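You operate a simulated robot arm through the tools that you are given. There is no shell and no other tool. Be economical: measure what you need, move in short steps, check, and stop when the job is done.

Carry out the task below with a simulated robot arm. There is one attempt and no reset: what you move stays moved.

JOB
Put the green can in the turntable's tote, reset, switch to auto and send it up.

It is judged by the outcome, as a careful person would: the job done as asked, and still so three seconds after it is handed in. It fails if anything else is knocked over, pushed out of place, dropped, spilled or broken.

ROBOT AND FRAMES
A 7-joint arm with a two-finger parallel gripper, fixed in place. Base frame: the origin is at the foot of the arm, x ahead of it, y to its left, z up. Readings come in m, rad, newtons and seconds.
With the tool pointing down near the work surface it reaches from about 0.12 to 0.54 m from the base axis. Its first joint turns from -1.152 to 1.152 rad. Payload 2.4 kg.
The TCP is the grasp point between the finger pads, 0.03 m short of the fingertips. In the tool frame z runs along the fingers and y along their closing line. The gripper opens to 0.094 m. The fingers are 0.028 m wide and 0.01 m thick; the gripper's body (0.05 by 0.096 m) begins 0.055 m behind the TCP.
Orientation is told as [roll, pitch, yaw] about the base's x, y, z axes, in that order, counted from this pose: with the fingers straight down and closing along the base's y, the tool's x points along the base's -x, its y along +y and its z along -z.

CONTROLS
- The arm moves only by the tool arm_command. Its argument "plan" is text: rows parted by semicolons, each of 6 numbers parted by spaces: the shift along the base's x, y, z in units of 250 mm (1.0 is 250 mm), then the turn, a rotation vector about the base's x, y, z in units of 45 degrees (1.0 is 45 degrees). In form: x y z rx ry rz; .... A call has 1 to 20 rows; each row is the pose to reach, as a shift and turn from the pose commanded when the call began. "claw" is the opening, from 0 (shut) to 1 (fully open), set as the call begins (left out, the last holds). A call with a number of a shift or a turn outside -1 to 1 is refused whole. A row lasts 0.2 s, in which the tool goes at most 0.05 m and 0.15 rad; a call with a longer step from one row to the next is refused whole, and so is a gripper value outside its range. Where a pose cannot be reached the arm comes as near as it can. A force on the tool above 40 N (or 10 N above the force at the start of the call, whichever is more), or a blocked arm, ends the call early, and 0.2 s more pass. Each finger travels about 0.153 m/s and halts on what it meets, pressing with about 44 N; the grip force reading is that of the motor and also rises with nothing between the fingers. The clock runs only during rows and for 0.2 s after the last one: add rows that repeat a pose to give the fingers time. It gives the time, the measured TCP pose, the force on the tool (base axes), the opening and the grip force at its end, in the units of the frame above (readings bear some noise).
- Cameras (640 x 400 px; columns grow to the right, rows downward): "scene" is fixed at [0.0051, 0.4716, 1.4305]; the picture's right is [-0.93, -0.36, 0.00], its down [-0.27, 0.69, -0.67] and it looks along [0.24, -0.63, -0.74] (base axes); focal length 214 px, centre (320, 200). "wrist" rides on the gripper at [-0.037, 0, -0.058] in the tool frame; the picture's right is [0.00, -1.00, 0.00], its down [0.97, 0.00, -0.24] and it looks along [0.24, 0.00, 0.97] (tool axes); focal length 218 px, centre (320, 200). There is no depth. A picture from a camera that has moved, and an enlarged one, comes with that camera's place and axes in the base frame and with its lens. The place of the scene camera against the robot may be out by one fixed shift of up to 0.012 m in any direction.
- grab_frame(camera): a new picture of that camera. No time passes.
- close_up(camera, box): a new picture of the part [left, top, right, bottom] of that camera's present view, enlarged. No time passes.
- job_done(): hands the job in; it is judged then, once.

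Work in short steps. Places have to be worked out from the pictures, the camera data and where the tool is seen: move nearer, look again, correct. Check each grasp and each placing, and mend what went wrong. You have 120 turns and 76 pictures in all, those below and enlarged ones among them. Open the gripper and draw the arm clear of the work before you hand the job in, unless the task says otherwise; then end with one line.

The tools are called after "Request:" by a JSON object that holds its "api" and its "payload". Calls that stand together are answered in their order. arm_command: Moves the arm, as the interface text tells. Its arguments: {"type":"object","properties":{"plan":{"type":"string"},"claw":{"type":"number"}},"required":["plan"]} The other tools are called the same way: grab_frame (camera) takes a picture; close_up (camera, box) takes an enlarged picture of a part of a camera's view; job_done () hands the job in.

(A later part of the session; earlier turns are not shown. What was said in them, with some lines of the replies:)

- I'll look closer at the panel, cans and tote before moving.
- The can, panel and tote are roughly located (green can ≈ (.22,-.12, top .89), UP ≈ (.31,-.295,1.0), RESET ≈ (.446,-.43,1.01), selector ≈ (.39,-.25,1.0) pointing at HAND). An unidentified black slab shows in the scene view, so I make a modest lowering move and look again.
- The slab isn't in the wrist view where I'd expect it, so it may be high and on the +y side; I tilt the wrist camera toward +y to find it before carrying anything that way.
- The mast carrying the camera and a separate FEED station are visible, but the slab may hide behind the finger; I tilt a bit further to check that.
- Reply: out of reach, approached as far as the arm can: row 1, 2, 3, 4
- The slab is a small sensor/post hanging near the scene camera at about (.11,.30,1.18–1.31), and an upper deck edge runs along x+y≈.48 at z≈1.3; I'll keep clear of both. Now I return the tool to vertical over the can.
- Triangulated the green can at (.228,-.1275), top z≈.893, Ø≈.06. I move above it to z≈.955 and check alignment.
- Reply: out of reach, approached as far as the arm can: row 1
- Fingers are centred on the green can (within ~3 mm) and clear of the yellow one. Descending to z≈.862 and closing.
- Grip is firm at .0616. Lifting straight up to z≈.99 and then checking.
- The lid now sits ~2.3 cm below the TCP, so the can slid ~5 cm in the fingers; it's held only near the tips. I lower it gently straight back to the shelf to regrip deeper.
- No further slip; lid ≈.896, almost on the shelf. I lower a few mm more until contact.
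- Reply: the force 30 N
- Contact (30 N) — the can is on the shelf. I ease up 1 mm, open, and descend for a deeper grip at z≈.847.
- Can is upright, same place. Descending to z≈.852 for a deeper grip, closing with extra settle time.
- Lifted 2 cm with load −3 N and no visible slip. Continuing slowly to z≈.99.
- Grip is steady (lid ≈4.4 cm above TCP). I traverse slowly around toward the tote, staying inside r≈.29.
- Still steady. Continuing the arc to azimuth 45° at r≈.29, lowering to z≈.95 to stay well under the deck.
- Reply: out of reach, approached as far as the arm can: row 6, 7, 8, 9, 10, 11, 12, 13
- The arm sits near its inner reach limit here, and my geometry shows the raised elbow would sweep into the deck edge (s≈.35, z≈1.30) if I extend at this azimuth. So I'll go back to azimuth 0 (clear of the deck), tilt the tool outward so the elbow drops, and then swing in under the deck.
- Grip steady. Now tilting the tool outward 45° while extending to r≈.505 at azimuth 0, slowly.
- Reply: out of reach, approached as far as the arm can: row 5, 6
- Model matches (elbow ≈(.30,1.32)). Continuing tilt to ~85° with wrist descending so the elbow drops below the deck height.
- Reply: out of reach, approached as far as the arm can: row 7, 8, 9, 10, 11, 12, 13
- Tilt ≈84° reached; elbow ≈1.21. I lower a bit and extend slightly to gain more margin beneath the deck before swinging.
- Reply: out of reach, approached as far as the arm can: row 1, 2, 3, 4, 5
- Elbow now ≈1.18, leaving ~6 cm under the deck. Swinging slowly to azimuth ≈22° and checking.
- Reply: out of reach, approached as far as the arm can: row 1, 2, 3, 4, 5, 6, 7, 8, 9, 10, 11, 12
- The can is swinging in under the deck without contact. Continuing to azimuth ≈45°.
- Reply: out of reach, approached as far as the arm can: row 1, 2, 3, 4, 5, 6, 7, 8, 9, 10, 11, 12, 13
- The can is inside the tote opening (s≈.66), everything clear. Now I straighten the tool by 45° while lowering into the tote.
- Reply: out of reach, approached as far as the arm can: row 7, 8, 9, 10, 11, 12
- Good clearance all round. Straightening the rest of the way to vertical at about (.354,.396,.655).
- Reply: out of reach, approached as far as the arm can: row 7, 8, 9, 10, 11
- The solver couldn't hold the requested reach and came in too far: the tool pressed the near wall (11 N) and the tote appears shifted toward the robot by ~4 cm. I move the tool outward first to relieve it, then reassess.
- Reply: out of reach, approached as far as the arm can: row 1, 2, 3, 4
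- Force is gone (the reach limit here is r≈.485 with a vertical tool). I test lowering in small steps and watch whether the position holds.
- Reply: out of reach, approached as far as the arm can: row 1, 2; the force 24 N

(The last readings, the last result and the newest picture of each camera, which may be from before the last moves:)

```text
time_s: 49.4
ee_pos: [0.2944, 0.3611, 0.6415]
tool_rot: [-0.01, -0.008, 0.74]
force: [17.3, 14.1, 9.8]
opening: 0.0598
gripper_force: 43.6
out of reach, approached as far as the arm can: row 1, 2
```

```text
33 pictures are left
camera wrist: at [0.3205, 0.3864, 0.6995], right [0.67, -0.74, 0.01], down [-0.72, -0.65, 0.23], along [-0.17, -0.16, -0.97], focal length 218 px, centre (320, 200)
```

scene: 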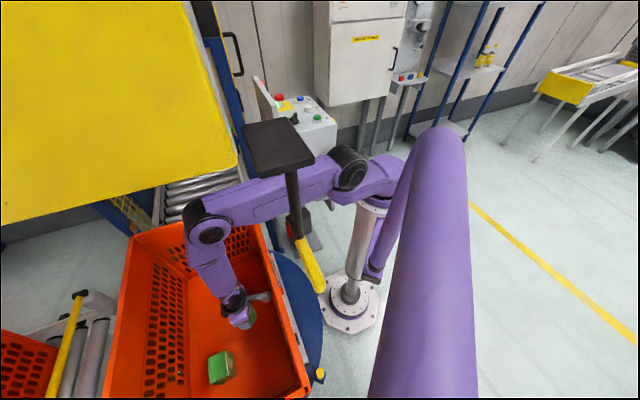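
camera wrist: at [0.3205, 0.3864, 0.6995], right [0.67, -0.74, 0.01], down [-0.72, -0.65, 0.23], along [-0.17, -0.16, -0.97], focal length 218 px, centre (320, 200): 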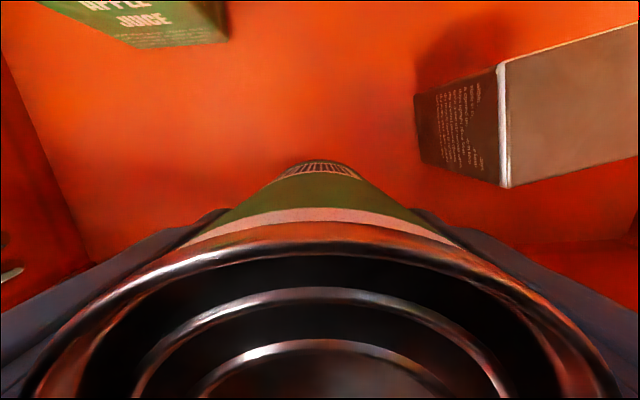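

It trades position for orientation, so relaxing the orientation will help: I tilt the tool ~18° outward while moving out to s≈.53, away from the near wall.

Request:
{"api": "arm_command", "payload": {"plan": "0.03 0.03 0.03 0.07 -0.065 0; 0.06 0.06 0.06 0.15 -0.14 0; 0.1 0.1 0.074 0.22 -0.205 0; 0.14 0.14 0.074 0.292 -0.272 0; 0.17 0.17 0.074 0.292 -0.272 0; 0.188 0.188 0.074 0.292 -0.272 0; 0.188 0.188 0.074 0.292 -0.272 0"}}

Request:
{"api": "grab_frame", "payload": {"camera": "scene"}}

```text
time_s: 51.0
ee_pos: [0.355, 0.413, 0.6573]
tool_rot: [0.064, -0.265, 0.734]
force: [0.0, -0.3, -3.0]
opening: 0.0597
gripper_force: 43.9
out of reach, approached as far as the arm can: row 2, 3, 4, 5, 6
```

```text
32 pictures are left
```

scene: 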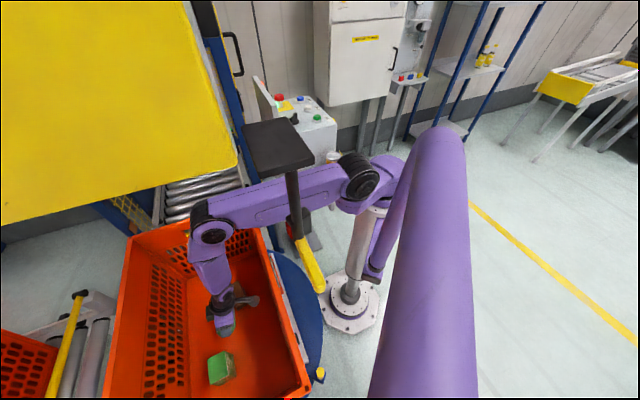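

Request:
{"api": "grab_frame", "payload": {"camera": "wrist"}}

Request:
{"api": "close_up", "payload": {"camera": "scene", "box": [90, 200, 330, 400]}}

```text
31 pictures are left
camera wrist: at [0.3719, 0.4237, 0.7237], right [0.68, -0.73, -0.06], down [-0.73, -0.68, -0.02], along [-0.03, 0.06, -1.0], focal length 218 px, centre (320, 200)
```

wrist: 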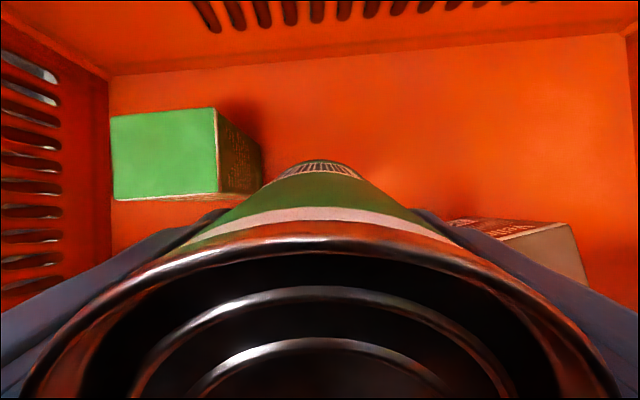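

```text
2.00 times, centred on (210, 300) of scene
camera zoom: at [0.0052, 0.4716, 1.4305], right [-0.93, -0.36, 0.0], down [-0.27, 0.69, -0.67], along [0.24, -0.63, -0.74], focal length 429 px, centre (540, 0)
```

zoom: 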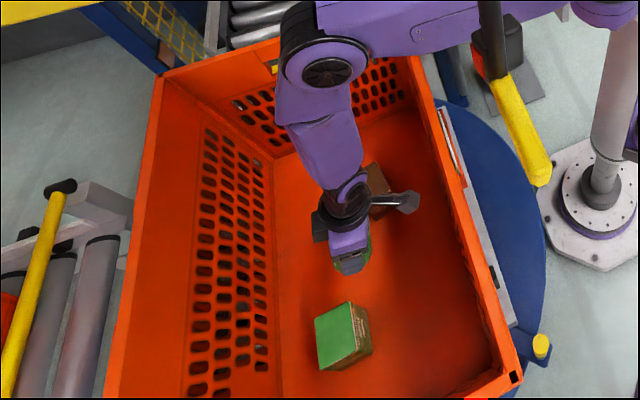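

There's free floor between the two boxes (w −.045…+.11; can at .04). Lowering slowly toward the floor, watching force and drift.

Request:
{"api": "arm_command", "payload": {"plan": "0 0 -0.04 0 0 0; 0 0 -0.08 0 0 0; 0 0 -0.12 0 0 0; 0 0 -0.16 0 0 0; 0 0 -0.2 0 0 0; 0 0 -0.2 0 0 0"}}

```text
time_s: 52.4
ee_pos: [0.3576, 0.4191, 0.6056]
tool_rot: [0.047, -0.277, 0.736]
force: [-0.3, 0.5, -3.9]
opening: 0.0601
gripper_force: 44.4
out of reach, approached as far as the arm can: row 1, 2, 3, 4, 5, 6
```

Holding position well. Lowering further until floor contact.

Request:
{"api": "arm_command", "payload": {"plan": "0 0 -0.02 0 0 0; 0 0 -0.04 0 0 0; 0 0 -0.06 0 0 0; 0 0 -0.08 0 0 0; 0 0 -0.1 0 0 0"}}

Request:
{"api": "close_up", "payload": {"camera": "scene", "box": [90, 200, 330, 400]}}

```text
time_s: 53.6
ee_pos: [0.3631, 0.4226, 0.5827]
tool_rot: [0.03, -0.31, 0.735]
force: [-0.4, -0.3, -2.6]
opening: 0.0598
gripper_force: 43.9
out of reach, approached as far as the arm can: row 1, 2, 3, 4, 5
```

```text
2.00 times, centred on (210, 300) of scene
camera zoom: at [0.0052, 0.4716, 1.4305], right [-0.93, -0.36, 0.0], down [-0.27, 0.69, -0.67], along [0.24, -0.63, -0.74], focal length 429 px, centre (540, 0)
```

zoom: 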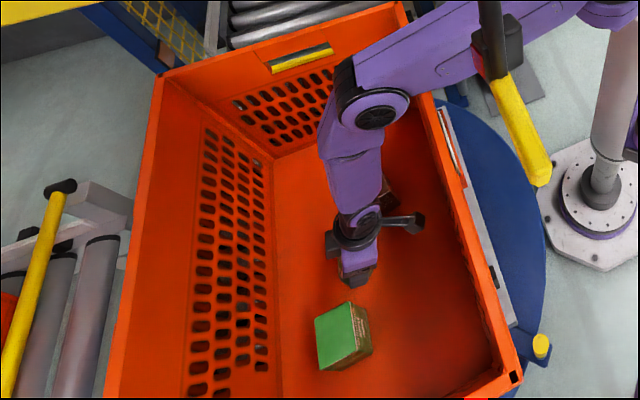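

No contact yet; continuing down.

Request:
{"api": "arm_command", "payload": {"plan": "0 0 -0.02 0 0 0; 0 0 -0.04 0 0 0; 0 0 -0.06 0 0 0; 0 0 -0.08 0 0 0; 0 0 -0.1 0 0 0; 0 0 -0.12 0 0 0; 0 0 -0.14 0 0 0"}}

Request:
{"api": "grab_frame", "payload": {"camera": "wrist"}}

```text
time_s: 54.6
ee_pos: [0.3662, 0.4235, 0.5657]
tool_rot: [0.025, -0.322, 0.736]
force: [-2.8, -3.2, 11.8]
opening: 0.06
gripper_force: 44.0
stopped in row 4: the force on the tool passed its limit (the readings are from after the stop); the commanded pose is now the measured one
```

```text
28 pictures are left
camera wrist: at [0.3795, 0.4352, 0.6324], right [0.68, -0.74, -0.02], down [-0.74, -0.67, -0.08], along [0.04, 0.07, -1.0], focal length 218 px, centre (320, 200)
```

wrist: 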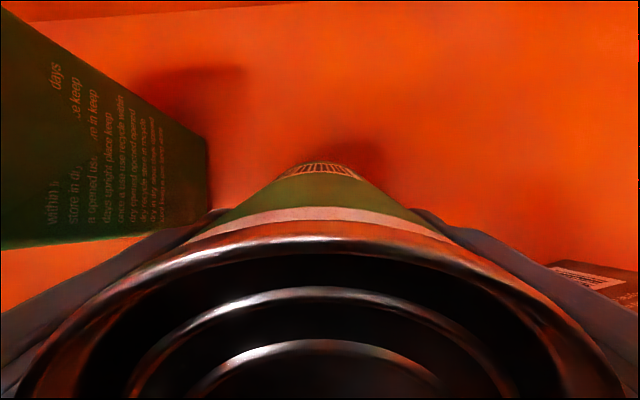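

Floor contact at z≈.566, with the tool tilted ~18°. I raise 1 cm, move in slightly (still ~5 cm from the wall) and straighten up so the can stands flat.

Request:
{"api": "arm_command", "payload": {"plan": "0 0 0.04 0 0 0; -0.02 -0.02 0.05 -0.06 0.056 0; -0.05 -0.05 0.05 -0.12 0.112 0; -0.08 -0.08 0.05 -0.18 0.168 0; -0.1 -0.1 0.05 -0.24 0.226 0; -0.1 -0.1 0.05 -0.24 0.226 0"}}

```text
time_s: 56.0
ee_pos: [0.3292, 0.3954, 0.5797]
tool_rot: [0.007, -0.13, 0.74]
force: [-0.2, 0.6, -2.3]
opening: 0.0595
gripper_force: 44.1
out of reach, approached as far as the arm can: row 3, 4, 5, 6
```

Tilt is down to ~7° at s≈.51 with no wall contact. Lowering to contact now.

Request:
{"api": "arm_command", "payload": {"plan": "0 0 -0.02 0 0 0; 0 0 -0.04 0 0 0; 0 0 -0.06 0 0 0; 0 0 -0.08 0 0 0; 0 0 -0.1 0 0 0"}}

```text
time_s: 57.1
ee_pos: [0.3283, 0.3949, 0.5619]
tool_rot: [0.004, -0.135, 0.74]
force: [-3.0, -2.4, 10.9]
opening: 0.06
gripper_force: 44.1
out of reach, approached as far as the arm can: row 3, 4, 5
stopped in row 5: the force on the tool passed its limit (the readings are from after the stop); the commanded pose is now the measured one
```

Floor contact (≈11 N). Opening the gripper to release the can.

Request:
{"api": "arm_command", "payload": {"plan": "0 0 0 0 0 0; 0 0 0 0 0 0; 0 0 0 0 0 0", "claw": 0.9}}

Request:
{"api": "grab_frame", "payload": {"camera": "wrist"}}

```text
time_s: 57.9
ee_pos: [0.3279, 0.3934, 0.5614]
tool_rot: [0.004, -0.135, 0.739]
force: [0.5, -0.1, 0.0]
opening: 0.0846
gripper_force: 0.0
```

```text
27 pictures are left
camera wrist: at [0.35, 0.4142, 0.6234], right [0.67, -0.74, 0.0], down [-0.73, -0.67, 0.11], along [-0.08, -0.07, -0.99], focal length 218 px, centre (320, 200)
```

wrist: 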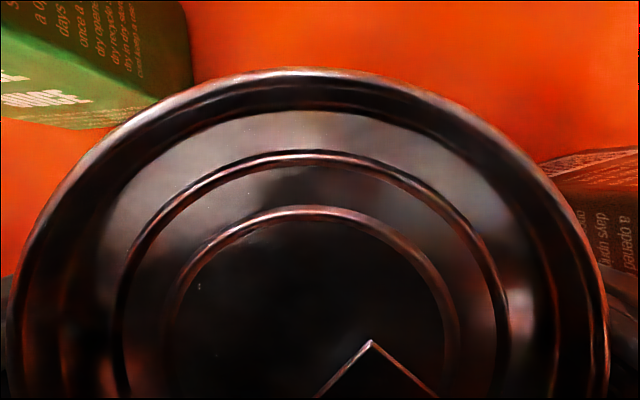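

The can stands upright, released. I now withdraw upward, adding outward tilt as I go so the solver doesn't drift into the near wall.

Request:
{"api": "arm_command", "payload": {"plan": "0 0 0.05 0 0 0; 0 0 0.11 0 0 0; 0.01 0.01 0.17 0.03 -0.028 0; 0.02 0.02 0.23 0.07 -0.065 0; 0.03 0.03 0.29 0.11 -0.1 0; 0.04 0.04 0.35 0.15 -0.14 0; 0.05 0.05 0.41 0.19 -0.18 0; 0.05 0.05 0.41 0.19 -0.18 0", "claw": 1}}

Request:
{"api": "grab_frame", "payload": {"camera": "wrist"}}

Request:
{"api": "grab_frame", "payload": {"camera": "scene"}}

```text
time_s: 59.7
ee_pos: [0.3414, 0.4068, 0.6632]
tool_rot: [0.022, -0.341, 0.737]
force: [0.0, 1.0, -0.5]
opening: 0.0942
gripper_force: 0.0
```

```text
26 pictures are left
camera wrist: at [0.3534, 0.4163, 0.7308], right [0.68, -0.74, -0.02], down [-0.73, -0.67, -0.1], along [0.06, 0.08, -1.0], focal length 218 px, centre (320, 200)
```

wrist: 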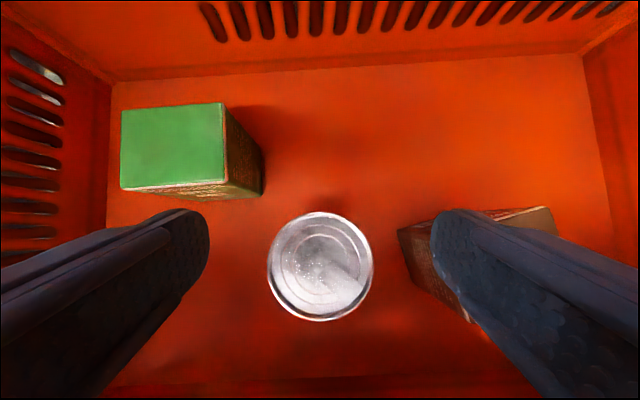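

```text
25 pictures are left
```

scene: 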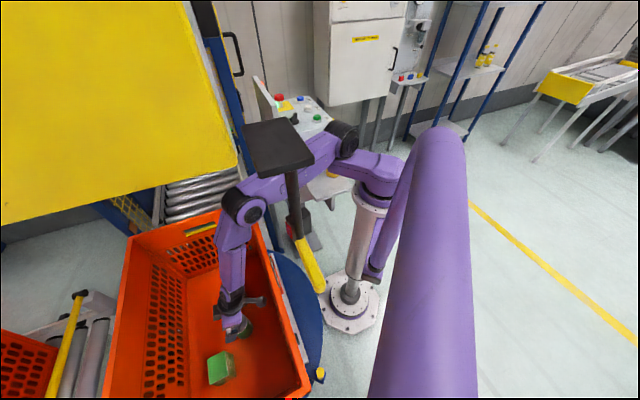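

The can stands upright in the tote with both boxes undisturbed relative to it. The tote itself was shifted ~4.5 cm toward the robot, so while inside I'll push the far wall back out with closed fingertips near its centre; first I reposition above everything.

Request:
{"api": "arm_command", "payload": {"plan": "0.03 0.01 0.1 0.04 -0.04 0; 0.08 0.04 0.18 0.12 -0.11 0; 0.14 0.08 0.22 0.2 -0.18 0; 0.2 0.12 0.22 0.28 -0.26 0; 0.26 0.15 0.22 0.36 -0.33 0; 0.32 0.18 0.2 0.44 -0.4 0; 0.38 0.21 0.18 0.5 -0.47 0; 0.43 0.24 0.14 0.56 -0.52 0; 0.473 0.268 0.1 0.58 -0.54 0; 0.473 0.268 0.07 0.58 -0.54 0; 0.473 0.268 0.07 0.58 -0.54 0", "claw": 0}}

Request:
{"api": "grab_frame", "payload": {"camera": "wrist"}}

Request:
{"api": "close_up", "payload": {"camera": "scene", "box": [90, 200, 330, 400]}}

```text
time_s: 62.1
ee_pos: [0.4587, 0.4762, 0.6817]
tool_rot: [0.109, -0.959, 0.679]
force: [0.5, -0.3, 0.6]
opening: 0.0
gripper_force: 33.4
```

```text
24 pictures are left
camera wrist: at [0.4429, 0.454, 0.7452], right [0.69, -0.72, -0.06], down [-0.57, -0.49, -0.66], along [0.44, 0.49, -0.75], focal length 218 px, centre (320, 200)
```

wrist: 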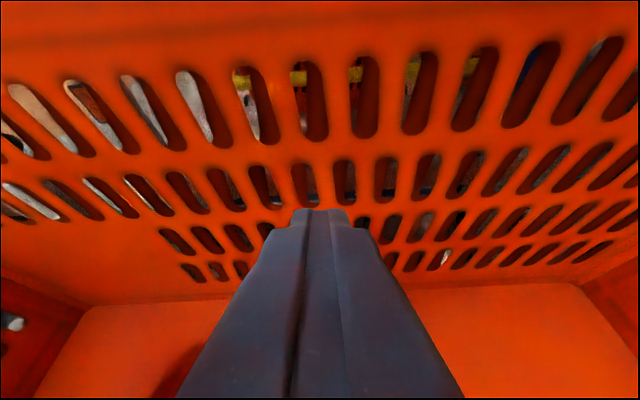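

```text
2.00 times, centred on (210, 300) of scene
camera zoom: at [0.0051, 0.4716, 1.4305], right [-0.93, -0.36, 0.0], down [-0.27, 0.69, -0.67], along [0.24, -0.63, -0.74], focal length 429 px, centre (540, 0)
```

zoom: 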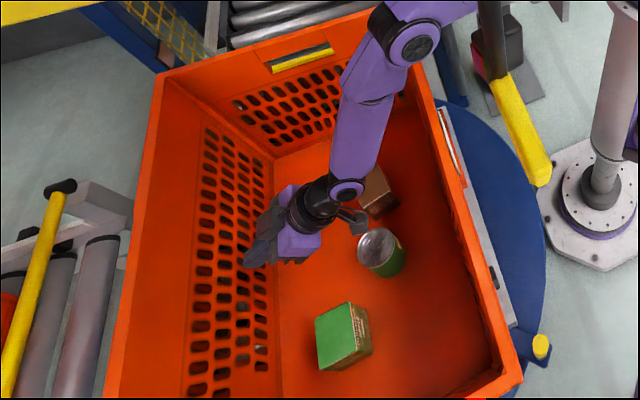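

Can, boxes all fine. Now I advance outward in small steps to contact the far wall and push.

Request:
{"api": "arm_command", "payload": {"plan": "0.03 0.03 0 0 0 0; 0.06 0.06 0 0 0 0; 0.09 0.09 0 0 0 0; 0.12 0.12 0 0 0 0; 0.15 0.15 0 0 0 0; 0.17 0.17 0 0 0 0"}}

Request:
{"api": "close_up", "payload": {"camera": "scene", "box": [90, 200, 330, 400]}}

```text
time_s: 63.5
ee_pos: [0.5007, 0.5158, 0.6818]
tool_rot: [0.107, -0.957, 0.679]
force: [-8.5, -7.9, 4.1]
opening: 0.0002
gripper_force: 33.5
```

```text
2.00 times, centred on (210, 300) of scene
camera zoom: at [0.0049, 0.4714, 1.4305], right [-0.93, -0.36, 0.0], down [-0.27, 0.69, -0.67], along [0.24, -0.63, -0.74], focal length 429 px, centre (540, 0)
```

zoom: 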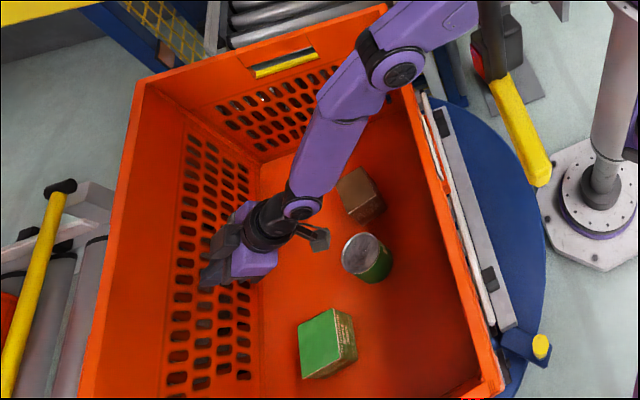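

The tote moved back; comparing with the first image (green box 206,368 vs 212,370; brown 224,296 vs 230,297) about 2 cm remain. Pushing ~2 cm more.

Request:
{"api": "arm_command", "payload": {"plan": "0.02 0.02 0 0 0 0; 0.04 0.04 0 0 0 0; 0.055 0.055 0 0 0 0; 0.055 0.055 0 0 0 0"}}

Request:
{"api": "grab_frame", "payload": {"camera": "scene"}}

```text
time_s: 64.5
ee_pos: [0.5147, 0.531, 0.6816]
tool_rot: [0.107, -0.959, 0.681]
force: [-7.5, -7.6, 5.3]
opening: 0.0
gripper_force: 32.6
```

```text
21 pictures are left
```

scene: 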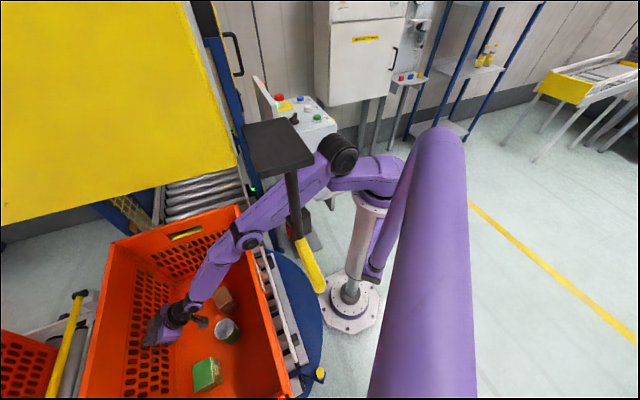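

The tote is back to within about 1 cm of its original place (handle, corners and boxes match the first picture). Now I back off the wall and raise out, tilting outward to keep the elbow below the deck.

Request:
{"api": "arm_command", "payload": {"plan": "-0.05 -0.05 0 0 0 0; -0.11 -0.11 0.03 0 0 0; -0.17 -0.17 0.08 0.02 -0.02 0; -0.22 -0.228 0.14 0.06 -0.055 0; -0.22 -0.228 0.24 0.1 -0.095 0; -0.22 -0.228 0.34 0.14 -0.13 0; -0.22 -0.228 0.44 0.19 -0.175 0; -0.22 -0.228 0.54 0.23 -0.215 0; -0.22 -0.228 0.64 0.28 -0.26 0; -0.22 -0.228 0.74 0.32 -0.3 0; -0.22 -0.228 0.82 0.36 -0.335 0; -0.22 -0.228 0.86 0.373 -0.347 0; -0.22 -0.228 0.86 0.373 -0.347 0"}}

Request:
{"api": "grab_frame", "payload": {"camera": "scene"}}

```text
time_s: 67.3
ee_pos: [0.4616, 0.474, 0.8962]
tool_rot: [0.359, -1.35, 0.445]
force: [-0.3, 0.3, -0.4]
opening: 0.0
gripper_force: 33.0
```

```text
20 pictures are left
```

scene: 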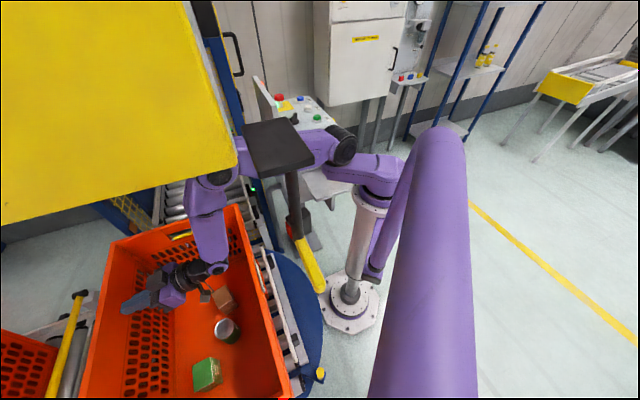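

Clear above the rim. Swinging back toward azimuth 0 the same way.

Request:
{"api": "arm_command", "payload": {"plan": "0.092 -0.095 0.04 0 0 -0.064; 0.197 -0.214 0.06 0 0 -0.14; 0.294 -0.34 0.06 0 0 -0.216; 0.384 -0.471 0.06 0 0 -0.293; 0.465 -0.607 0.06 0 0 -0.369; 0.538 -0.748 0.06 0 0 -0.446; 0.602 -0.893 0.06 0 0 -0.522; 0.632 -0.967 0.06 0 0 -0.56; 0.632 -0.967 0.06 0 0 -0.56"}}

```text
time_s: 69.3
ee_pos: [0.6174, 0.2309, 0.9117]
tool_rot: [0.359, -1.349, 0.006]
force: [0.0, -0.5, 0.1]
opening: 0.0002
gripper_force: 33.6
```

Request:
{"api": "arm_command", "payload": {"plan": "0.043 -0.124 0 0 0 -0.064; 0.086 -0.277 0 0 0 -0.14; 0.12 -0.431 0 0 0 -0.216; 0.146 -0.587 0 0 0 -0.293; 0.161 -0.745 0 0 0 -0.369; 0.167 -0.903 0 0 0 -0.446; 0.167 -0.903 0 0 0 -0.446"}}

Request:
{"api": "grab_frame", "payload": {"camera": "scene"}}

```text
time_s: 70.9
ee_pos: [0.6618, 0.0057, 0.91]
tool_rot: [0.36, -1.347, -0.345]
force: [-0.8, 0.2, -0.5]
opening: 0.0
gripper_force: 32.4
```

```text
19 pictures are left
```

scene: 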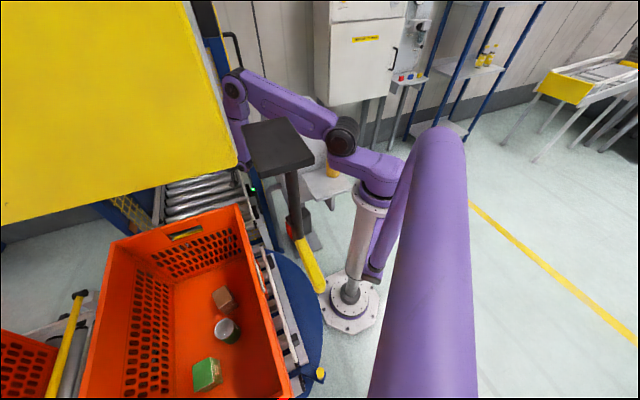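

Tote, can and boxes look right. Straightening the tool back to vertical at azimuth 0 (clear of the deck).

Request:
{"api": "arm_command", "payload": {"plan": "-0.07 0 0.01 0 0.1 0; -0.15 0 0.03 0 0.21 0; -0.23 0 0.04 0 0.32 0; -0.31 0 0.05 0 0.43 0; -0.39 0 0.07 0 0.54 0; -0.46 0 0.08 0 0.65 0; -0.54 0 0.1 0 0.76 0; -0.62 0 0.11 0 0.86 0; -0.62 0 0.11 0 0.86 0"}}

Request:
{"api": "arm_command", "payload": {"plan": "-0.07 0 0.02 0 0.1 0; -0.15 0 0.06 0 0.21 0; -0.23 0 0.1 0 0.32 0; -0.31 0 0.14 0 0.43 0; -0.39 0 0.2 0 0.54 0; -0.46 0 0.28 0 0.65 0; -0.5 0 0.36 0 0.76 0; -0.52 0 0.44 0 0.85 0; -0.52 0 0.48 0 0.85 0"}}

```text
time_s: 72.9
ee_pos: [0.5045, 0.006, 0.9378]
tool_rot: [0.084, -0.683, -0.096]
force: [-0.7, 0.2, 0.0]
opening: 0.0002
gripper_force: 32.7
```

```text
time_s: 74.9
ee_pos: [0.375, 0.0052, 1.0585]
tool_rot: [0.022, -0.018, -0.076]
force: [-0.2, 0.4, 0.5]
opening: 0.0001
gripper_force: 33.1
```

Tool vertical again. Rising to z≈1.27 to clear the panel's back plate, then moving over the control panel to measure the buttons.

Request:
{"api": "arm_command", "payload": {"plan": "-0.02 0 0.17 0 0 0; -0.04 0 0.34 0 0 0; -0.06 0 0.5 0 0 0; -0.06 0 0.67 0 0 0; -0.06 0 0.8 0 0 0; -0.07 -0.15 0.8 0 0 -0.1; -0.09 -0.3 0.8 0 0 -0.2; -0.11 -0.45 0.8 0 0 -0.3; -0.13 -0.6 0.8 0 0 -0.4; -0.15 -0.75 0.8 0 0 -0.5; -0.17 -0.9 0.8 0 0 -0.6; -0.18 -1 0.8 0 0 -0.7; -0.18 -1 0.8 0 0 -0.7"}}

Request:
{"api": "grab_frame", "payload": {"camera": "wrist"}}

```text
time_s: 77.7
ee_pos: [0.3303, -0.2446, 1.2615]
tool_rot: [0.022, -0.017, -0.625]
force: [0.5, -0.2, -0.5]
opening: 0.0
gripper_force: 33.1
```

```text
18 pictures are left
camera wrist: at [0.3582, -0.267, 1.3194], right [-0.58, -0.81, -0.02], down [-0.79, 0.57, 0.22], along [-0.17, 0.15, -0.97], focal length 218 px, centre (320, 200)
```

wrist: 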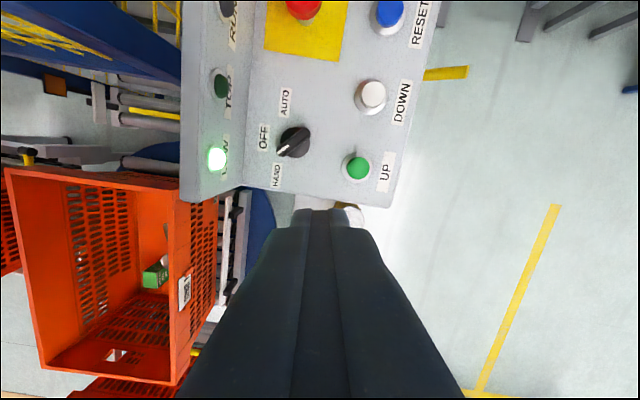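

Lamps and buttons visible: RESET ≈(.447,-.428), DOWN ≈(.38,-.36), UP ≈(.311,-.29), knob ≈(.392,-.24). RESET is far, so I tilt 40° outward and hover above it.

Request:
{"api": "arm_command", "payload": {"plan": "0.06 -0.1 0 -0.09 -0.095 0; 0.13 -0.2 0 -0.18 -0.19 0; 0.2 -0.3 0 -0.27 -0.285 0; 0.26 -0.4 0 -0.36 -0.375 0; 0.32 -0.5 -0.05 -0.44 -0.46 0; 0.38 -0.6 -0.15 -0.52 -0.545 0; 0.443 -0.71 -0.28 -0.615 -0.642 0; 0.443 -0.71 -0.44 -0.615 -0.642 0; 0.443 -0.71 -0.6 -0.615 -0.642 0; 0.443 -0.71 -0.7 -0.615 -0.642 0; 0.443 -0.71 -0.7 -0.615 -0.642 0"}}

Request:
{"api": "grab_frame", "payload": {"camera": "wrist"}}

Request:
{"api": "close_up", "payload": {"camera": "scene", "box": [240, 60, 360, 150]}}

```text
time_s: 80.1
ee_pos: [0.4425, -0.4221, 1.0826]
tool_rot: [-0.095, -0.709, -0.58]
force: [0.3, -0.3, 0.1]
opening: 0.0001
gripper_force: 33.4
```

```text
17 pictures are left
camera wrist: at [0.4378, -0.412, 1.1507], right [-0.6, -0.8, 0.07], down [-0.73, 0.51, -0.45], along [0.32, -0.32, -0.89], focal length 218 px, centre (320, 200)
```

wrist: 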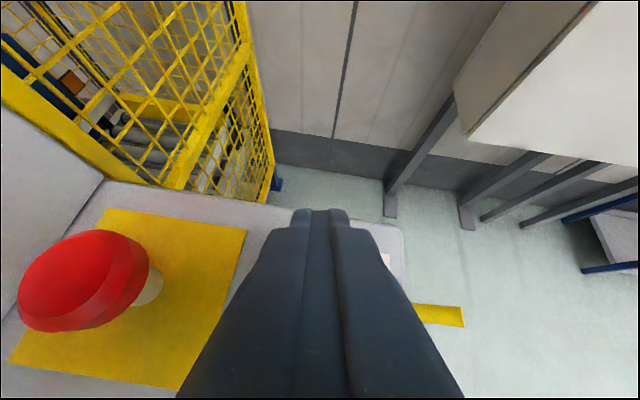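

```text
4.44 times, centred on (300, 105) of scene
camera zoom: at [0.0051, 0.4716, 1.4305], right [-0.93, -0.36, 0.0], down [-0.27, 0.69, -0.67], along [0.24, -0.63, -0.74], focal length 953 px, centre (409, 622)
```

zoom: 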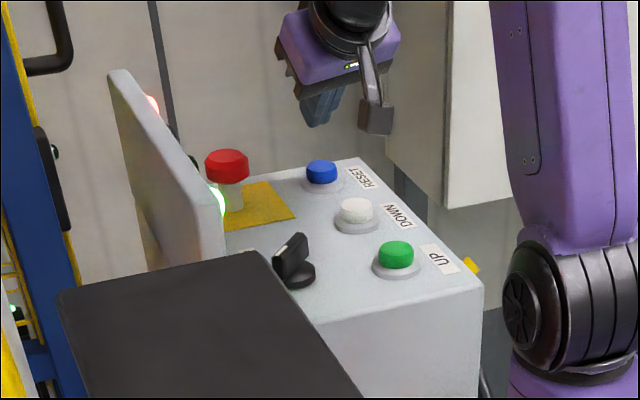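

A bracket on the inner side of the gripper would hang close above DOWN at this tilt, so I reduce the tilt to ~33° and then descend slowly onto RESET until force rises.

Request:
{"api": "arm_command", "payload": {"plan": "0.004 -0.006 0 0.054 0.056 0; 0.008 -0.014 0 0.108 0.113 0; 0.008 -0.014 -0.04 0.108 0.113 0; 0.008 -0.014 -0.07 0.108 0.113 0; 0.008 -0.014 -0.07 0.108 0.113 0"}}

Request:
{"api": "close_up", "payload": {"camera": "scene", "box": [270, 70, 340, 130]}}

```text
time_s: 81.3
ee_pos: [0.444, -0.4249, 1.0653]
tool_rot: [-0.067, -0.587, -0.597]
force: [0.1, 0.2, 0.1]
opening: 0.0
gripper_force: 32.9
```

```text
6.67 times, centred on (305, 100) of scene
camera zoom: at [0.0051, 0.4716, 1.4305], right [-0.93, -0.36, 0.0], down [-0.27, 0.69, -0.67], along [0.24, -0.63, -0.74], focal length 1430 px, centre (420, 867)
```

zoom: 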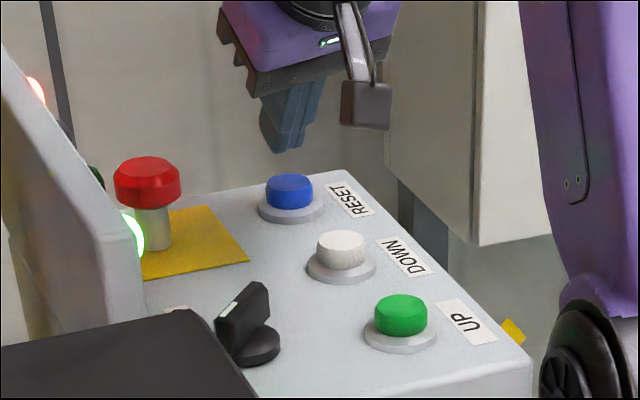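

Tip is right above RESET; a red lamp is lit on the back plate. Pressing down in small steps.

Request:
{"api": "arm_command", "payload": {"plan": "0 0 -0.03 0 0 0; 0 0 -0.06 0 0 0; 0 0 -0.08 0 0 0; 0 0 -0.1 0 0 0; 0 0 -0.12 0 0 0; 0 0 -0.14 0 0 0; 0 0 -0.16 0 0 0"}}

Request:
{"api": "close_up", "payload": {"camera": "scene", "box": [270, 70, 340, 130]}}

```text
time_s: 82.5
ee_pos: [0.4452, -0.4256, 1.0444]
tool_rot: [-0.073, -0.604, -0.592]
force: [-1.5, 3.2, 11.6]
opening: 0.0
gripper_force: 33.0
stopped in row 5: the force on the tool passed its limit (the readings are from after the stop); the commanded pose is now the measured one
```

```text
6.67 times, centred on (305, 100) of scene
camera zoom: at [0.0049, 0.4718, 1.4304], right [-0.93, -0.36, 0.0], down [-0.27, 0.69, -0.67], along [0.24, -0.63, -0.74], focal length 1430 px, centre (420, 867)
```

zoom: 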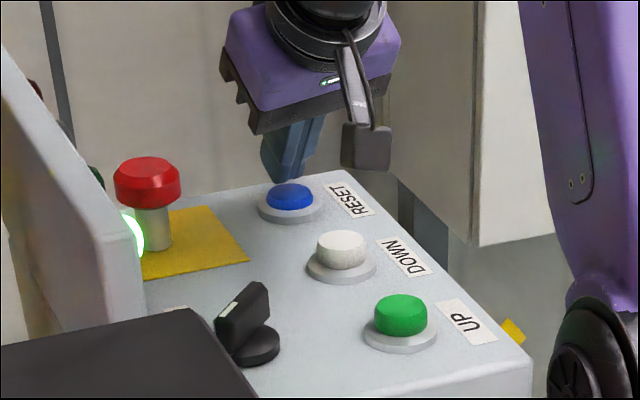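

RESET was pressed and the red lamp went out. Raising straight up, then straightening and moving above the selector.

Request:
{"api": "arm_command", "payload": {"plan": "0 0 0.1 0 0 0; 0 0 0.26 0 0 0; 0 0 0.42 0 0 0; -0.03 0.1 0.58 0.08 0.08 0; -0.06 0.2 0.62 0.16 0.165 0; -0.09 0.32 0.62 0.24 0.25 0; -0.12 0.44 0.62 0.33 0.34 0; -0.15 0.55 0.62 0.41 0.43 0; -0.18 0.66 0.62 0.48 0.5 0; -0.213 0.742 0.62 0.52 0.54 0; -0.213 0.742 0.62 0.52 0.54 0"}}

Request:
{"api": "arm_command", "payload": {"plan": "0 0 0 0 0 0.18; 0 0 0 0 0 0.36; 0 0 0 0 0 0.54; 0 0 0 0 0 0.72; 0 0 0 0 0 0.9; 0 0 0 0 0 1; 0 0 0 0 0 1"}}

Request:
{"api": "arm_command", "payload": {"plan": "0 0 0 0 0 0.18; 0 0 0 0 0 0.36; 0 0 0 0 0 0.54; 0 0 0 0 0 0.72; 0 0 0 0 0 0.9; 0 0 0 0 0 1; 0 0 0 0 0 1"}}

```text
time_s: 84.8
ee_pos: [0.3915, -0.2417, 1.1984]
tool_rot: [0.025, -0.015, -0.621]
force: [-0.7, 0.1, 0.6]
opening: 0.0
gripper_force: 32.3
```

```text
time_s: 86.5
ee_pos: [0.3914, -0.2401, 1.1996]
tool_rot: [0.024, -0.019, 0.164]
force: [-0.5, 0.5, -0.7]
opening: 0.0
gripper_force: 32.9
```

```text
time_s: 88.0
ee_pos: [0.3923, -0.239, 1.1987]
tool_rot: [0.025, -0.017, 0.948]
force: [-0.6, -0.9, -0.1]
opening: 0.0001
gripper_force: 33.2
```

Yaw works fine so far; finishing to +90° and opening the gripper, then looking at the knob.

Request:
{"api": "arm_command", "payload": {"plan": "0 0 0 0 0 0.18; 0 0 0 0 0 0.36; 0 0 0 0 0 0.54; 0 0 0 0 0 0.72; 0 0 0 0 0 0.793; 0 0 0 0 0 0.793", "claw": 0.6}}

Request:
{"api": "grab_frame", "payload": {"camera": "wrist"}}

```text
time_s: 89.5
ee_pos: [0.3912, -0.2398, 1.1975]
tool_rot: [0.023, -0.018, 1.572]
force: [-0.5, -0.2, 0.5]
opening: 0.0562
gripper_force: 0.1
```

```text
13 pictures are left
camera wrist: at [0.3937, -0.2039, 1.2562], right [1.0, 0.0, -0.02], down [0.01, -0.97, 0.22], along [-0.02, -0.22, -0.97], focal length 218 px, centre (320, 200)
```

wrist: 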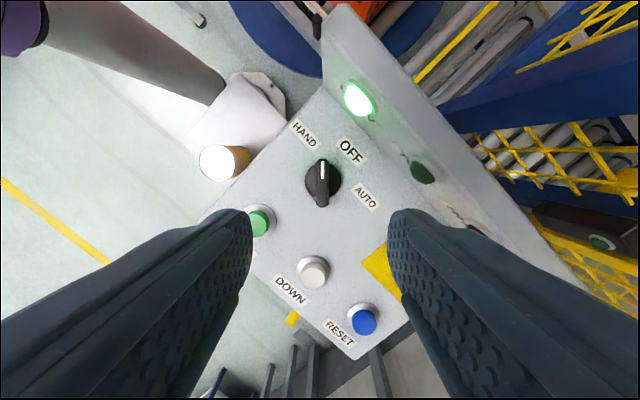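

The knob handle is centred between the fingers and aligned with them. Descending to z≈1.04 with a force check.

Request:
{"api": "arm_command", "payload": {"plan": "0 0.003 -0.15 0 0 0; 0 0.006 -0.3 0 0 0; 0 0.006 -0.45 0 0 0; 0 0.006 -0.55 0 0 0; 0 0.006 -0.6 0 0 0; 0 0.006 -0.63 0 0 0; 0 0.006 -0.63 0 0 0"}}

Request:
{"api": "grab_frame", "payload": {"camera": "wrist"}}

```text
time_s: 91.0
ee_pos: [0.3927, -0.2377, 1.041]
tool_rot: [0.025, -0.017, 1.571]
force: [1.3, 0.6, -0.6]
opening: 0.0566
gripper_force: 0.1
```

```text
12 pictures are left
camera wrist: at [0.3938, -0.2023, 1.0996], right [1.0, 0.0, -0.02], down [0.01, -0.97, 0.22], along [-0.02, -0.22, -0.97], focal length 218 px, centre (320, 200)
```

wrist: 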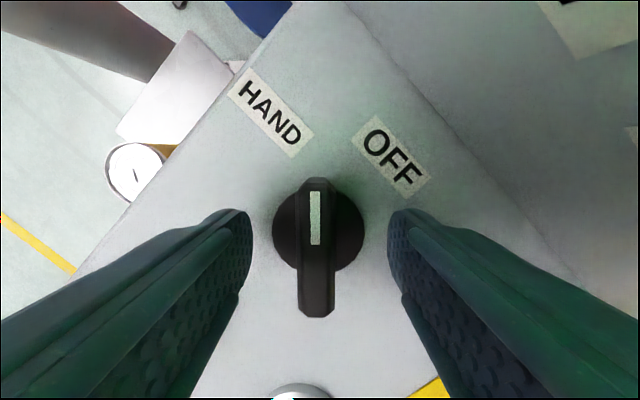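

Well centred. Closing on the handle.

Request:
{"api": "arm_command", "payload": {"plan": "0 -0.01 -0.01 0 0 0; 0 -0.01 -0.01 0 0 0; 0 -0.01 -0.01 0 0 0; 0 -0.01 -0.01 0 0 0", "claw": 0}}

```text
time_s: 91.5
ee_pos: [0.3915, -0.2396, 1.0421]
tool_rot: [0.025, -0.019, 1.569]
force: [-9.2, 5.7, 6.6]
opening: 0.0143
gripper_force: 45.1
stopped in row 2: the force on the tool passed its limit (the readings are from after the stop); the commanded pose is now the measured one
```

Handle gripped (opening .0143). Turning clockwise (−90° in total, HAND → OFF → AUTO), first half.

Request:
{"api": "arm_command", "payload": {"plan": "0 0 0 0 0 -0.12; 0 0 0 0 0 -0.25; 0 0 0 0 0 -0.38; 0 0 0 0 0 -0.51; 0 0 0 0 0 -0.64; 0 0 0 0 0 -0.77; 0 0 0 0 0 -0.9; 0 0 0 0 0 -1"}}

```text
time_s: 93.3
ee_pos: [0.3916, -0.2399, 1.0411]
tool_rot: [0.028, -0.016, 0.785]
force: [-19.8, 9.6, 18.7]
opening: 0.0143
gripper_force: 45.3
```

At OFF now; some side load has built up, so I continue the second half with a small compensating shift.

Request:
{"api": "arm_command", "payload": {"plan": "-0.004 0.002 0.004 0 0 -0.08; -0.006 0.003 0.006 0 0 -0.2; -0.006 0.003 0.006 0 0 -0.33; -0.006 0.003 0.006 0 0 -0.46; -0.006 0.003 0.006 0 0 -0.59; -0.006 0.003 0.006 0 0 -0.72; -0.006 0.003 0.006 0 0 -0.85; -0.006 0.003 0.006 0 0 -1"}}

Request:
{"api": "grab_frame", "payload": {"camera": "wrist"}}

```text
time_s: 95.1
ee_pos: [0.3891, -0.24, 1.0411]
tool_rot: [0.025, -0.016, -0.003]
force: [-6.2, -3.1, -34.2]
opening: 0.0144
gripper_force: 44.9
```

```text
11 pictures are left
camera wrist: at [0.4259, -0.2409, 1.0997], right [0.0, -1.0, -0.03], down [-0.97, -0.01, 0.23], along [-0.23, 0.03, -0.97], focal length 218 px, centre (320, 200)
```

wrist: 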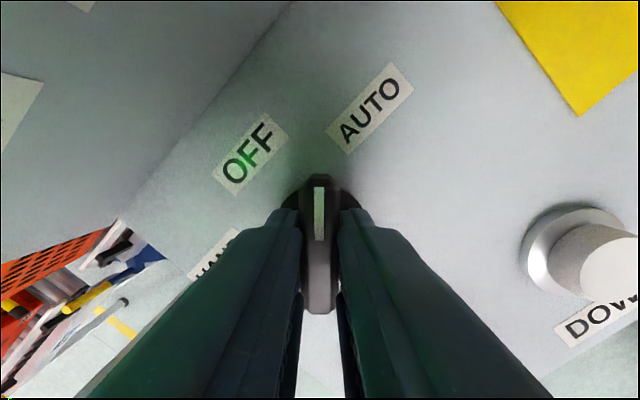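

The pointer is at AUTO (mirror-symmetric to how it sat at HAND). Releasing and rising straight up.

Request:
{"api": "arm_command", "payload": {"plan": "0 0 -0.004 0 0 0; 0 0 -0.004 0 0 0; 0 0 -0.004 0 0 0", "claw": 0.6}}

Request:
{"api": "arm_command", "payload": {"plan": "0 0 0.1 0 0 0; 0 0 0.25 0 0 0; 0 0 0.4 0 0 0; 0 0 0.4 0 0 0"}}

Request:
{"api": "grab_frame", "payload": {"camera": "wrist"}}

```text
time_s: 95.9
ee_pos: [0.3898, -0.2399, 1.0414]
tool_rot: [0.025, -0.019, -0.002]
force: [-0.1, 0.7, 0.9]
opening: 0.0565
gripper_force: 0.0
```

```text
time_s: 96.9
ee_pos: [0.3894, -0.2403, 1.141]
tool_rot: [0.024, -0.015, 0.0]
force: [0.3, 0.3, 0.3]
opening: 0.0566
gripper_force: 0.0
```

```text
10 pictures are left
camera wrist: at [0.4248, -0.2413, 1.1999], right [0.0, -1.0, -0.02], down [-0.97, -0.01, 0.22], along [-0.22, 0.02, -0.97], focal length 218 px, centre (320, 200)
```

wrist: 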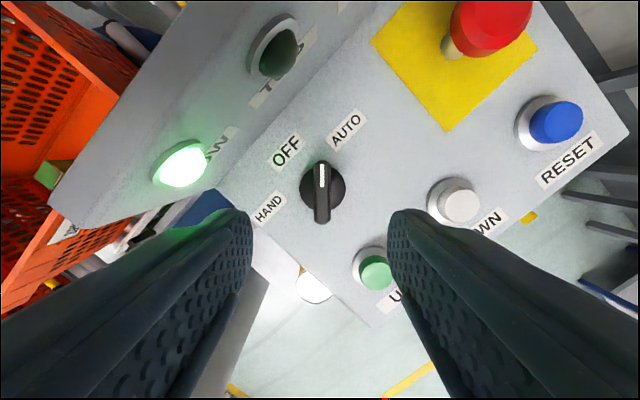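

Selector shows AUTO. UP triangulates to (.3125,-.290); I close the fingers and hover just above it.

Request:
{"api": "arm_command", "payload": {"plan": "-0.1 -0.07 0 0 0 0; -0.2 -0.13 0 0 0 0; -0.308 -0.199 0 0 0 0; -0.308 -0.199 -0.1 0 0 0; -0.308 -0.199 -0.22 0 0 0; -0.308 -0.199 -0.3 0 0 0; -0.308 -0.199 -0.32 0 0 0; -0.308 -0.199 -0.32 0 0 0", "claw": 0}}

Request:
{"api": "close_up", "payload": {"camera": "scene", "box": [270, 70, 340, 130]}}

```text
time_s: 98.7
ee_pos: [0.3142, -0.2891, 1.0599]
tool_rot: [0.025, -0.017, -0.001]
force: [-0.2, 0.5, -0.5]
opening: 0.0
gripper_force: 32.9
```

```text
6.67 times, centred on (305, 100) of scene
camera zoom: at [0.0051, 0.4716, 1.4305], right [-0.93, -0.36, 0.0], down [-0.27, 0.69, -0.67], along [0.24, -0.63, -0.74], focal length 1430 px, centre (420, 867)
```

zoom: 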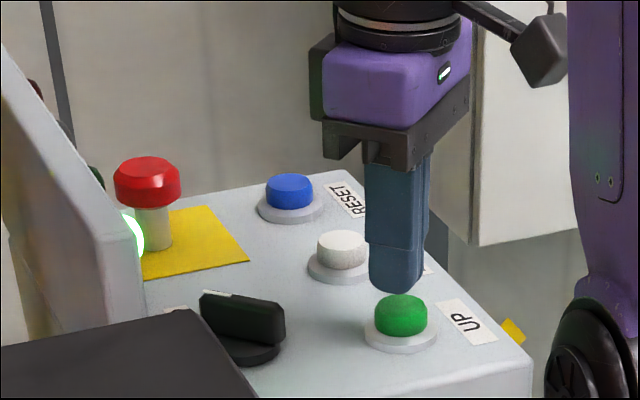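

Fingertips are directly above UP. Pressing down in small steps.

Request:
{"api": "arm_command", "payload": {"plan": "0 0 -0.03 0 0 0; 0 0 -0.06 0 0 0; 0 0 -0.08 0 0 0; 0 0 -0.1 0 0 0; 0 0 -0.12 0 0 0; 0 0 -0.14 0 0 0"}}

Request:
{"api": "grab_frame", "payload": {"camera": "scene"}}

```text
time_s: 99.7
ee_pos: [0.3145, -0.2894, 1.0417]
tool_rot: [0.021, -0.02, 0.001]
force: [-7.0, 6.7, 28.3]
opening: 0.0002
gripper_force: 32.6
stopped in row 4: the force on the tool passed its limit (the readings are from after the stop); the commanded pose is now the measured one
```

```text
8 pictures are left
```

scene: 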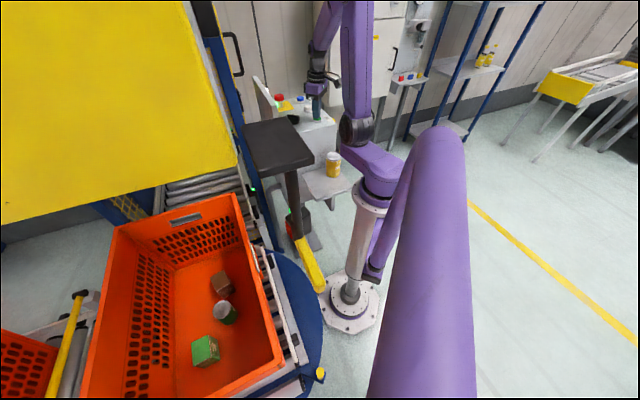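

UP registered: the tote is already rolling toward the lift. I raise off the button and hold clear, opening the gripper.

Request:
{"api": "arm_command", "payload": {"plan": "0 0 0.1 0 0 0; 0 0 0.25 0 0 0; 0 0 0.4 0 0 0; -0.1 -0.02 0.5 0 0 0; -0.2 -0.04 0.6 0 0 0; -0.2 -0.04 0.6 0 0 0; -0.2 -0.04 0.6 0 0 0; -0.2 -0.04 0.6 0 0 0; -0.2 -0.04 0.6 0 0 0; -0.2 -0.04 0.6 0 0 0; -0.2 -0.04 0.6 0 0 0; -0.2 -0.04 0.6 0 0 0; -0.2 -0.04 0.6 0 0 0; -0.2 -0.04 0.6 0 0 0; -0.2 -0.04 0.6 0 0 0; -0.2 -0.04 0.6 0 0 0", "claw": 1}}

Request:
{"api": "grab_frame", "payload": {"camera": "scene"}}

```text
time_s: 103.1
ee_pos: [0.2643, -0.2984, 1.1925]
tool_rot: [0.022, -0.02, 0.001]
force: [0.1, 0.1, 0.4]
opening: 0.0938
gripper_force: 0.0
```

```text
7 pictures are left
```

scene: 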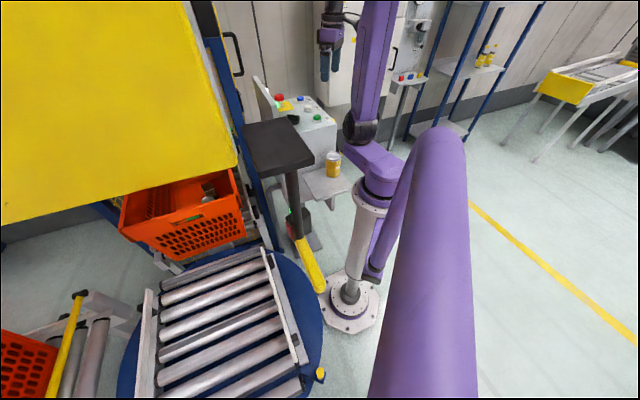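

The tote is moving onto the lift with its contents. I wait with the arm clear and watch the lift run to the top.

Request:
{"api": "arm_command", "payload": {"plan": "0 0 0 0 0 0; 0 0 0 0 0 0; 0 0 0 0 0 0; 0 0 0 0 0 0; 0 0 0 0 0 0; 0 0 0 0 0 0; 0 0 0 0 0 0; 0 0 0 0 0 0; 0 0 0 0 0 0; 0 0 0 0 0 0; 0 0 0 0 0 0; 0 0 0 0 0 0; 0 0 0 0 0 0; 0 0 0 0 0 0; 0 0 0 0 0 0; 0 0 0 0 0 0; 0 0 0 0 0 0; 0 0 0 0 0 0; 0 0 0 0 0 0; 0 0 0 0 0 0"}}

Request:
{"api": "grab_frame", "payload": {"camera": "scene"}}

```text
time_s: 107.3
ee_pos: [0.2653, -0.2988, 1.1921]
tool_rot: [0.023, -0.021, 0.0]
force: [-0.6, -0.2, 0.4]
opening: 0.0936
gripper_force: 0.1
```

```text
6 pictures are left
```

scene: 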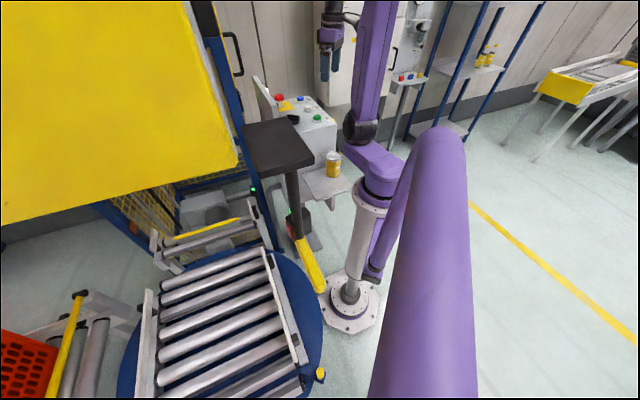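

The tote has left on the lift. Waiting further, then checking the lamps (LOW/TOP) on the panel.

Request:
{"api": "arm_command", "payload": {"plan": "0 0 0 0 0 0; 0 0 0 0 0 0; 0 0 0 0 0 0; 0 0 0 0 0 0; 0 0 0 0 0 0; 0 0 0 0 0 0; 0 0 0 0 0 0; 0 0 0 0 0 0; 0 0 0 0 0 0; 0 0 0 0 0 0; 0 0 0 0 0 0; 0 0 0 0 0 0; 0 0 0 0 0 0; 0 0 0 0 0 0; 0 0 0 0 0 0; 0 0 0 0 0 0; 0 0 0 0 0 0; 0 0 0 0 0 0; 0 0 0 0 0 0; 0 0 0 0 0 0"}}

Request:
{"api": "grab_frame", "payload": {"camera": "wrist"}}

```text
time_s: 111.5
ee_pos: [0.2658, -0.299, 1.193]
tool_rot: [0.022, -0.022, 0.0]
force: [-0.1, -0.3, -0.1]
opening: 0.0943
gripper_force: 0.1
```

```text
5 pictures are left
camera wrist: at [0.3009, -0.2997, 1.2511], right [0.0, -1.0, -0.02], down [-0.98, -0.01, 0.22], along [-0.22, 0.02, -0.98], focal length 218 px, centre (320, 200)
```

wrist: 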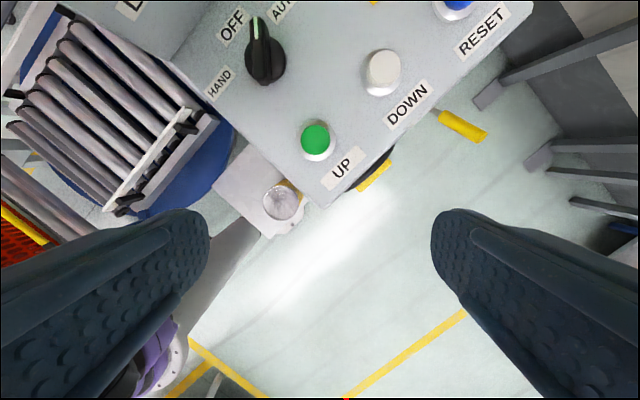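

LOW's lamp no longer lights this end; I check the plate lamps with a close-up.

Request:
{"api": "close_up", "payload": {"camera": "scene", "box": [170, 50, 340, 220]}}

```text
2.35 times, centred on (255, 135) of scene
camera zoom: at [0.0051, 0.4716, 1.4305], right [-0.93, -0.36, 0.0], down [-0.27, 0.69, -0.67], along [0.24, -0.63, -0.74], focal length 505 px, centre (473, 353)
```

zoom: 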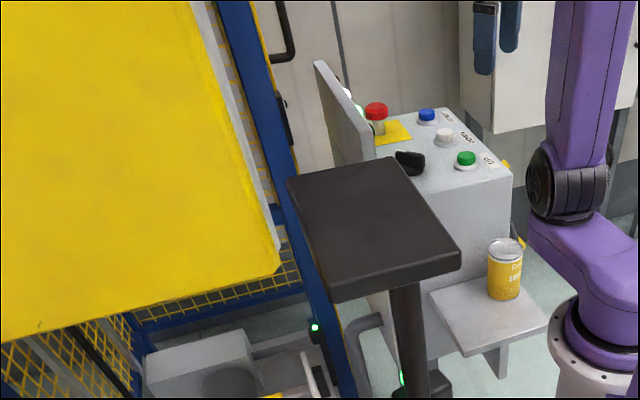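

The TOP lamp is lit and LOW is off; a white lamp is also on, so it may still be finishing. Waiting a few more seconds.

Request:
{"api": "arm_command", "payload": {"plan": "0 0 0.1 0 0 0; 0 0 0.2 0 0 0; 0 0 0.2 0 0 0; 0 0 0.2 0 0 0; 0 0 0.2 0 0 0; 0 0 0.2 0 0 0; 0 0 0.2 0 0 0; 0 0 0.2 0 0 0; 0 0 0.2 0 0 0; 0 0 0.2 0 0 0; 0 0 0.2 0 0 0; 0 0 0.2 0 0 0; 0 0 0.2 0 0 0; 0 0 0.2 0 0 0; 0 0 0.2 0 0 0; 0 0 0.2 0 0 0; 0 0 0.2 0 0 0; 0 0 0.2 0 0 0; 0 0 0.2 0 0 0; 0 0 0.2 0 0 0"}}

Request:
{"api": "close_up", "payload": {"camera": "scene", "box": [240, 60, 310, 120]}}

Request:
{"api": "grab_frame", "payload": {"camera": "scene"}}

```text
time_s: 115.7
ee_pos: [0.2636, -0.3005, 1.2424]
tool_rot: [0.023, -0.019, -0.001]
force: [0.4, -0.7, 1.3]
opening: 0.0941
gripper_force: 0.1
```

```text
6.67 times, centred on (275, 90) of scene
camera zoom: at [0.0051, 0.4716, 1.4305], right [-0.93, -0.36, 0.0], down [-0.27, 0.69, -0.67], along [0.24, -0.63, -0.74], focal length 1430 px, centre (620, 933)
```

zoom: 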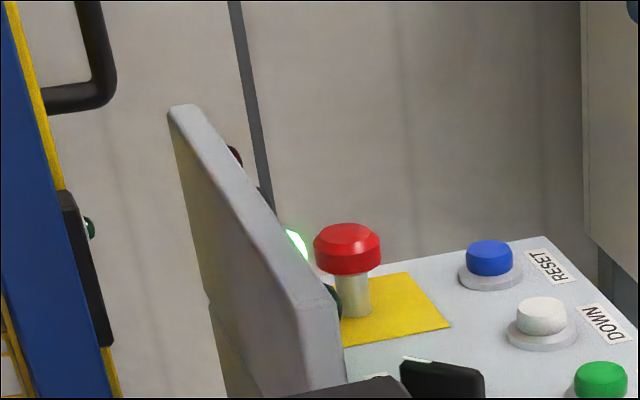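

```text
2 pictures are left
```

scene: 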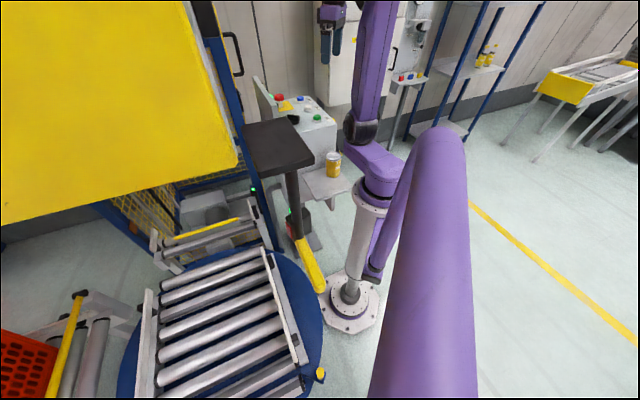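

The RUN lamp is now off and TOP is lit, so the lift has finished at the top. There is no fault lamp, the gripper is open and the arm is clear, so I'm handing in.

Request:
{"api": "job_done", "payload": {}}

```text
The job is handed in.
```

The green can is in the turntable's tote, RESET was pressed, the selector is on AUTO, and UP sent the tote to the top with the TOP lamp lit; while placing the can I pushed the tote about 4.5 cm out of position and pushed it back to within roughly 1 cm before sending it.
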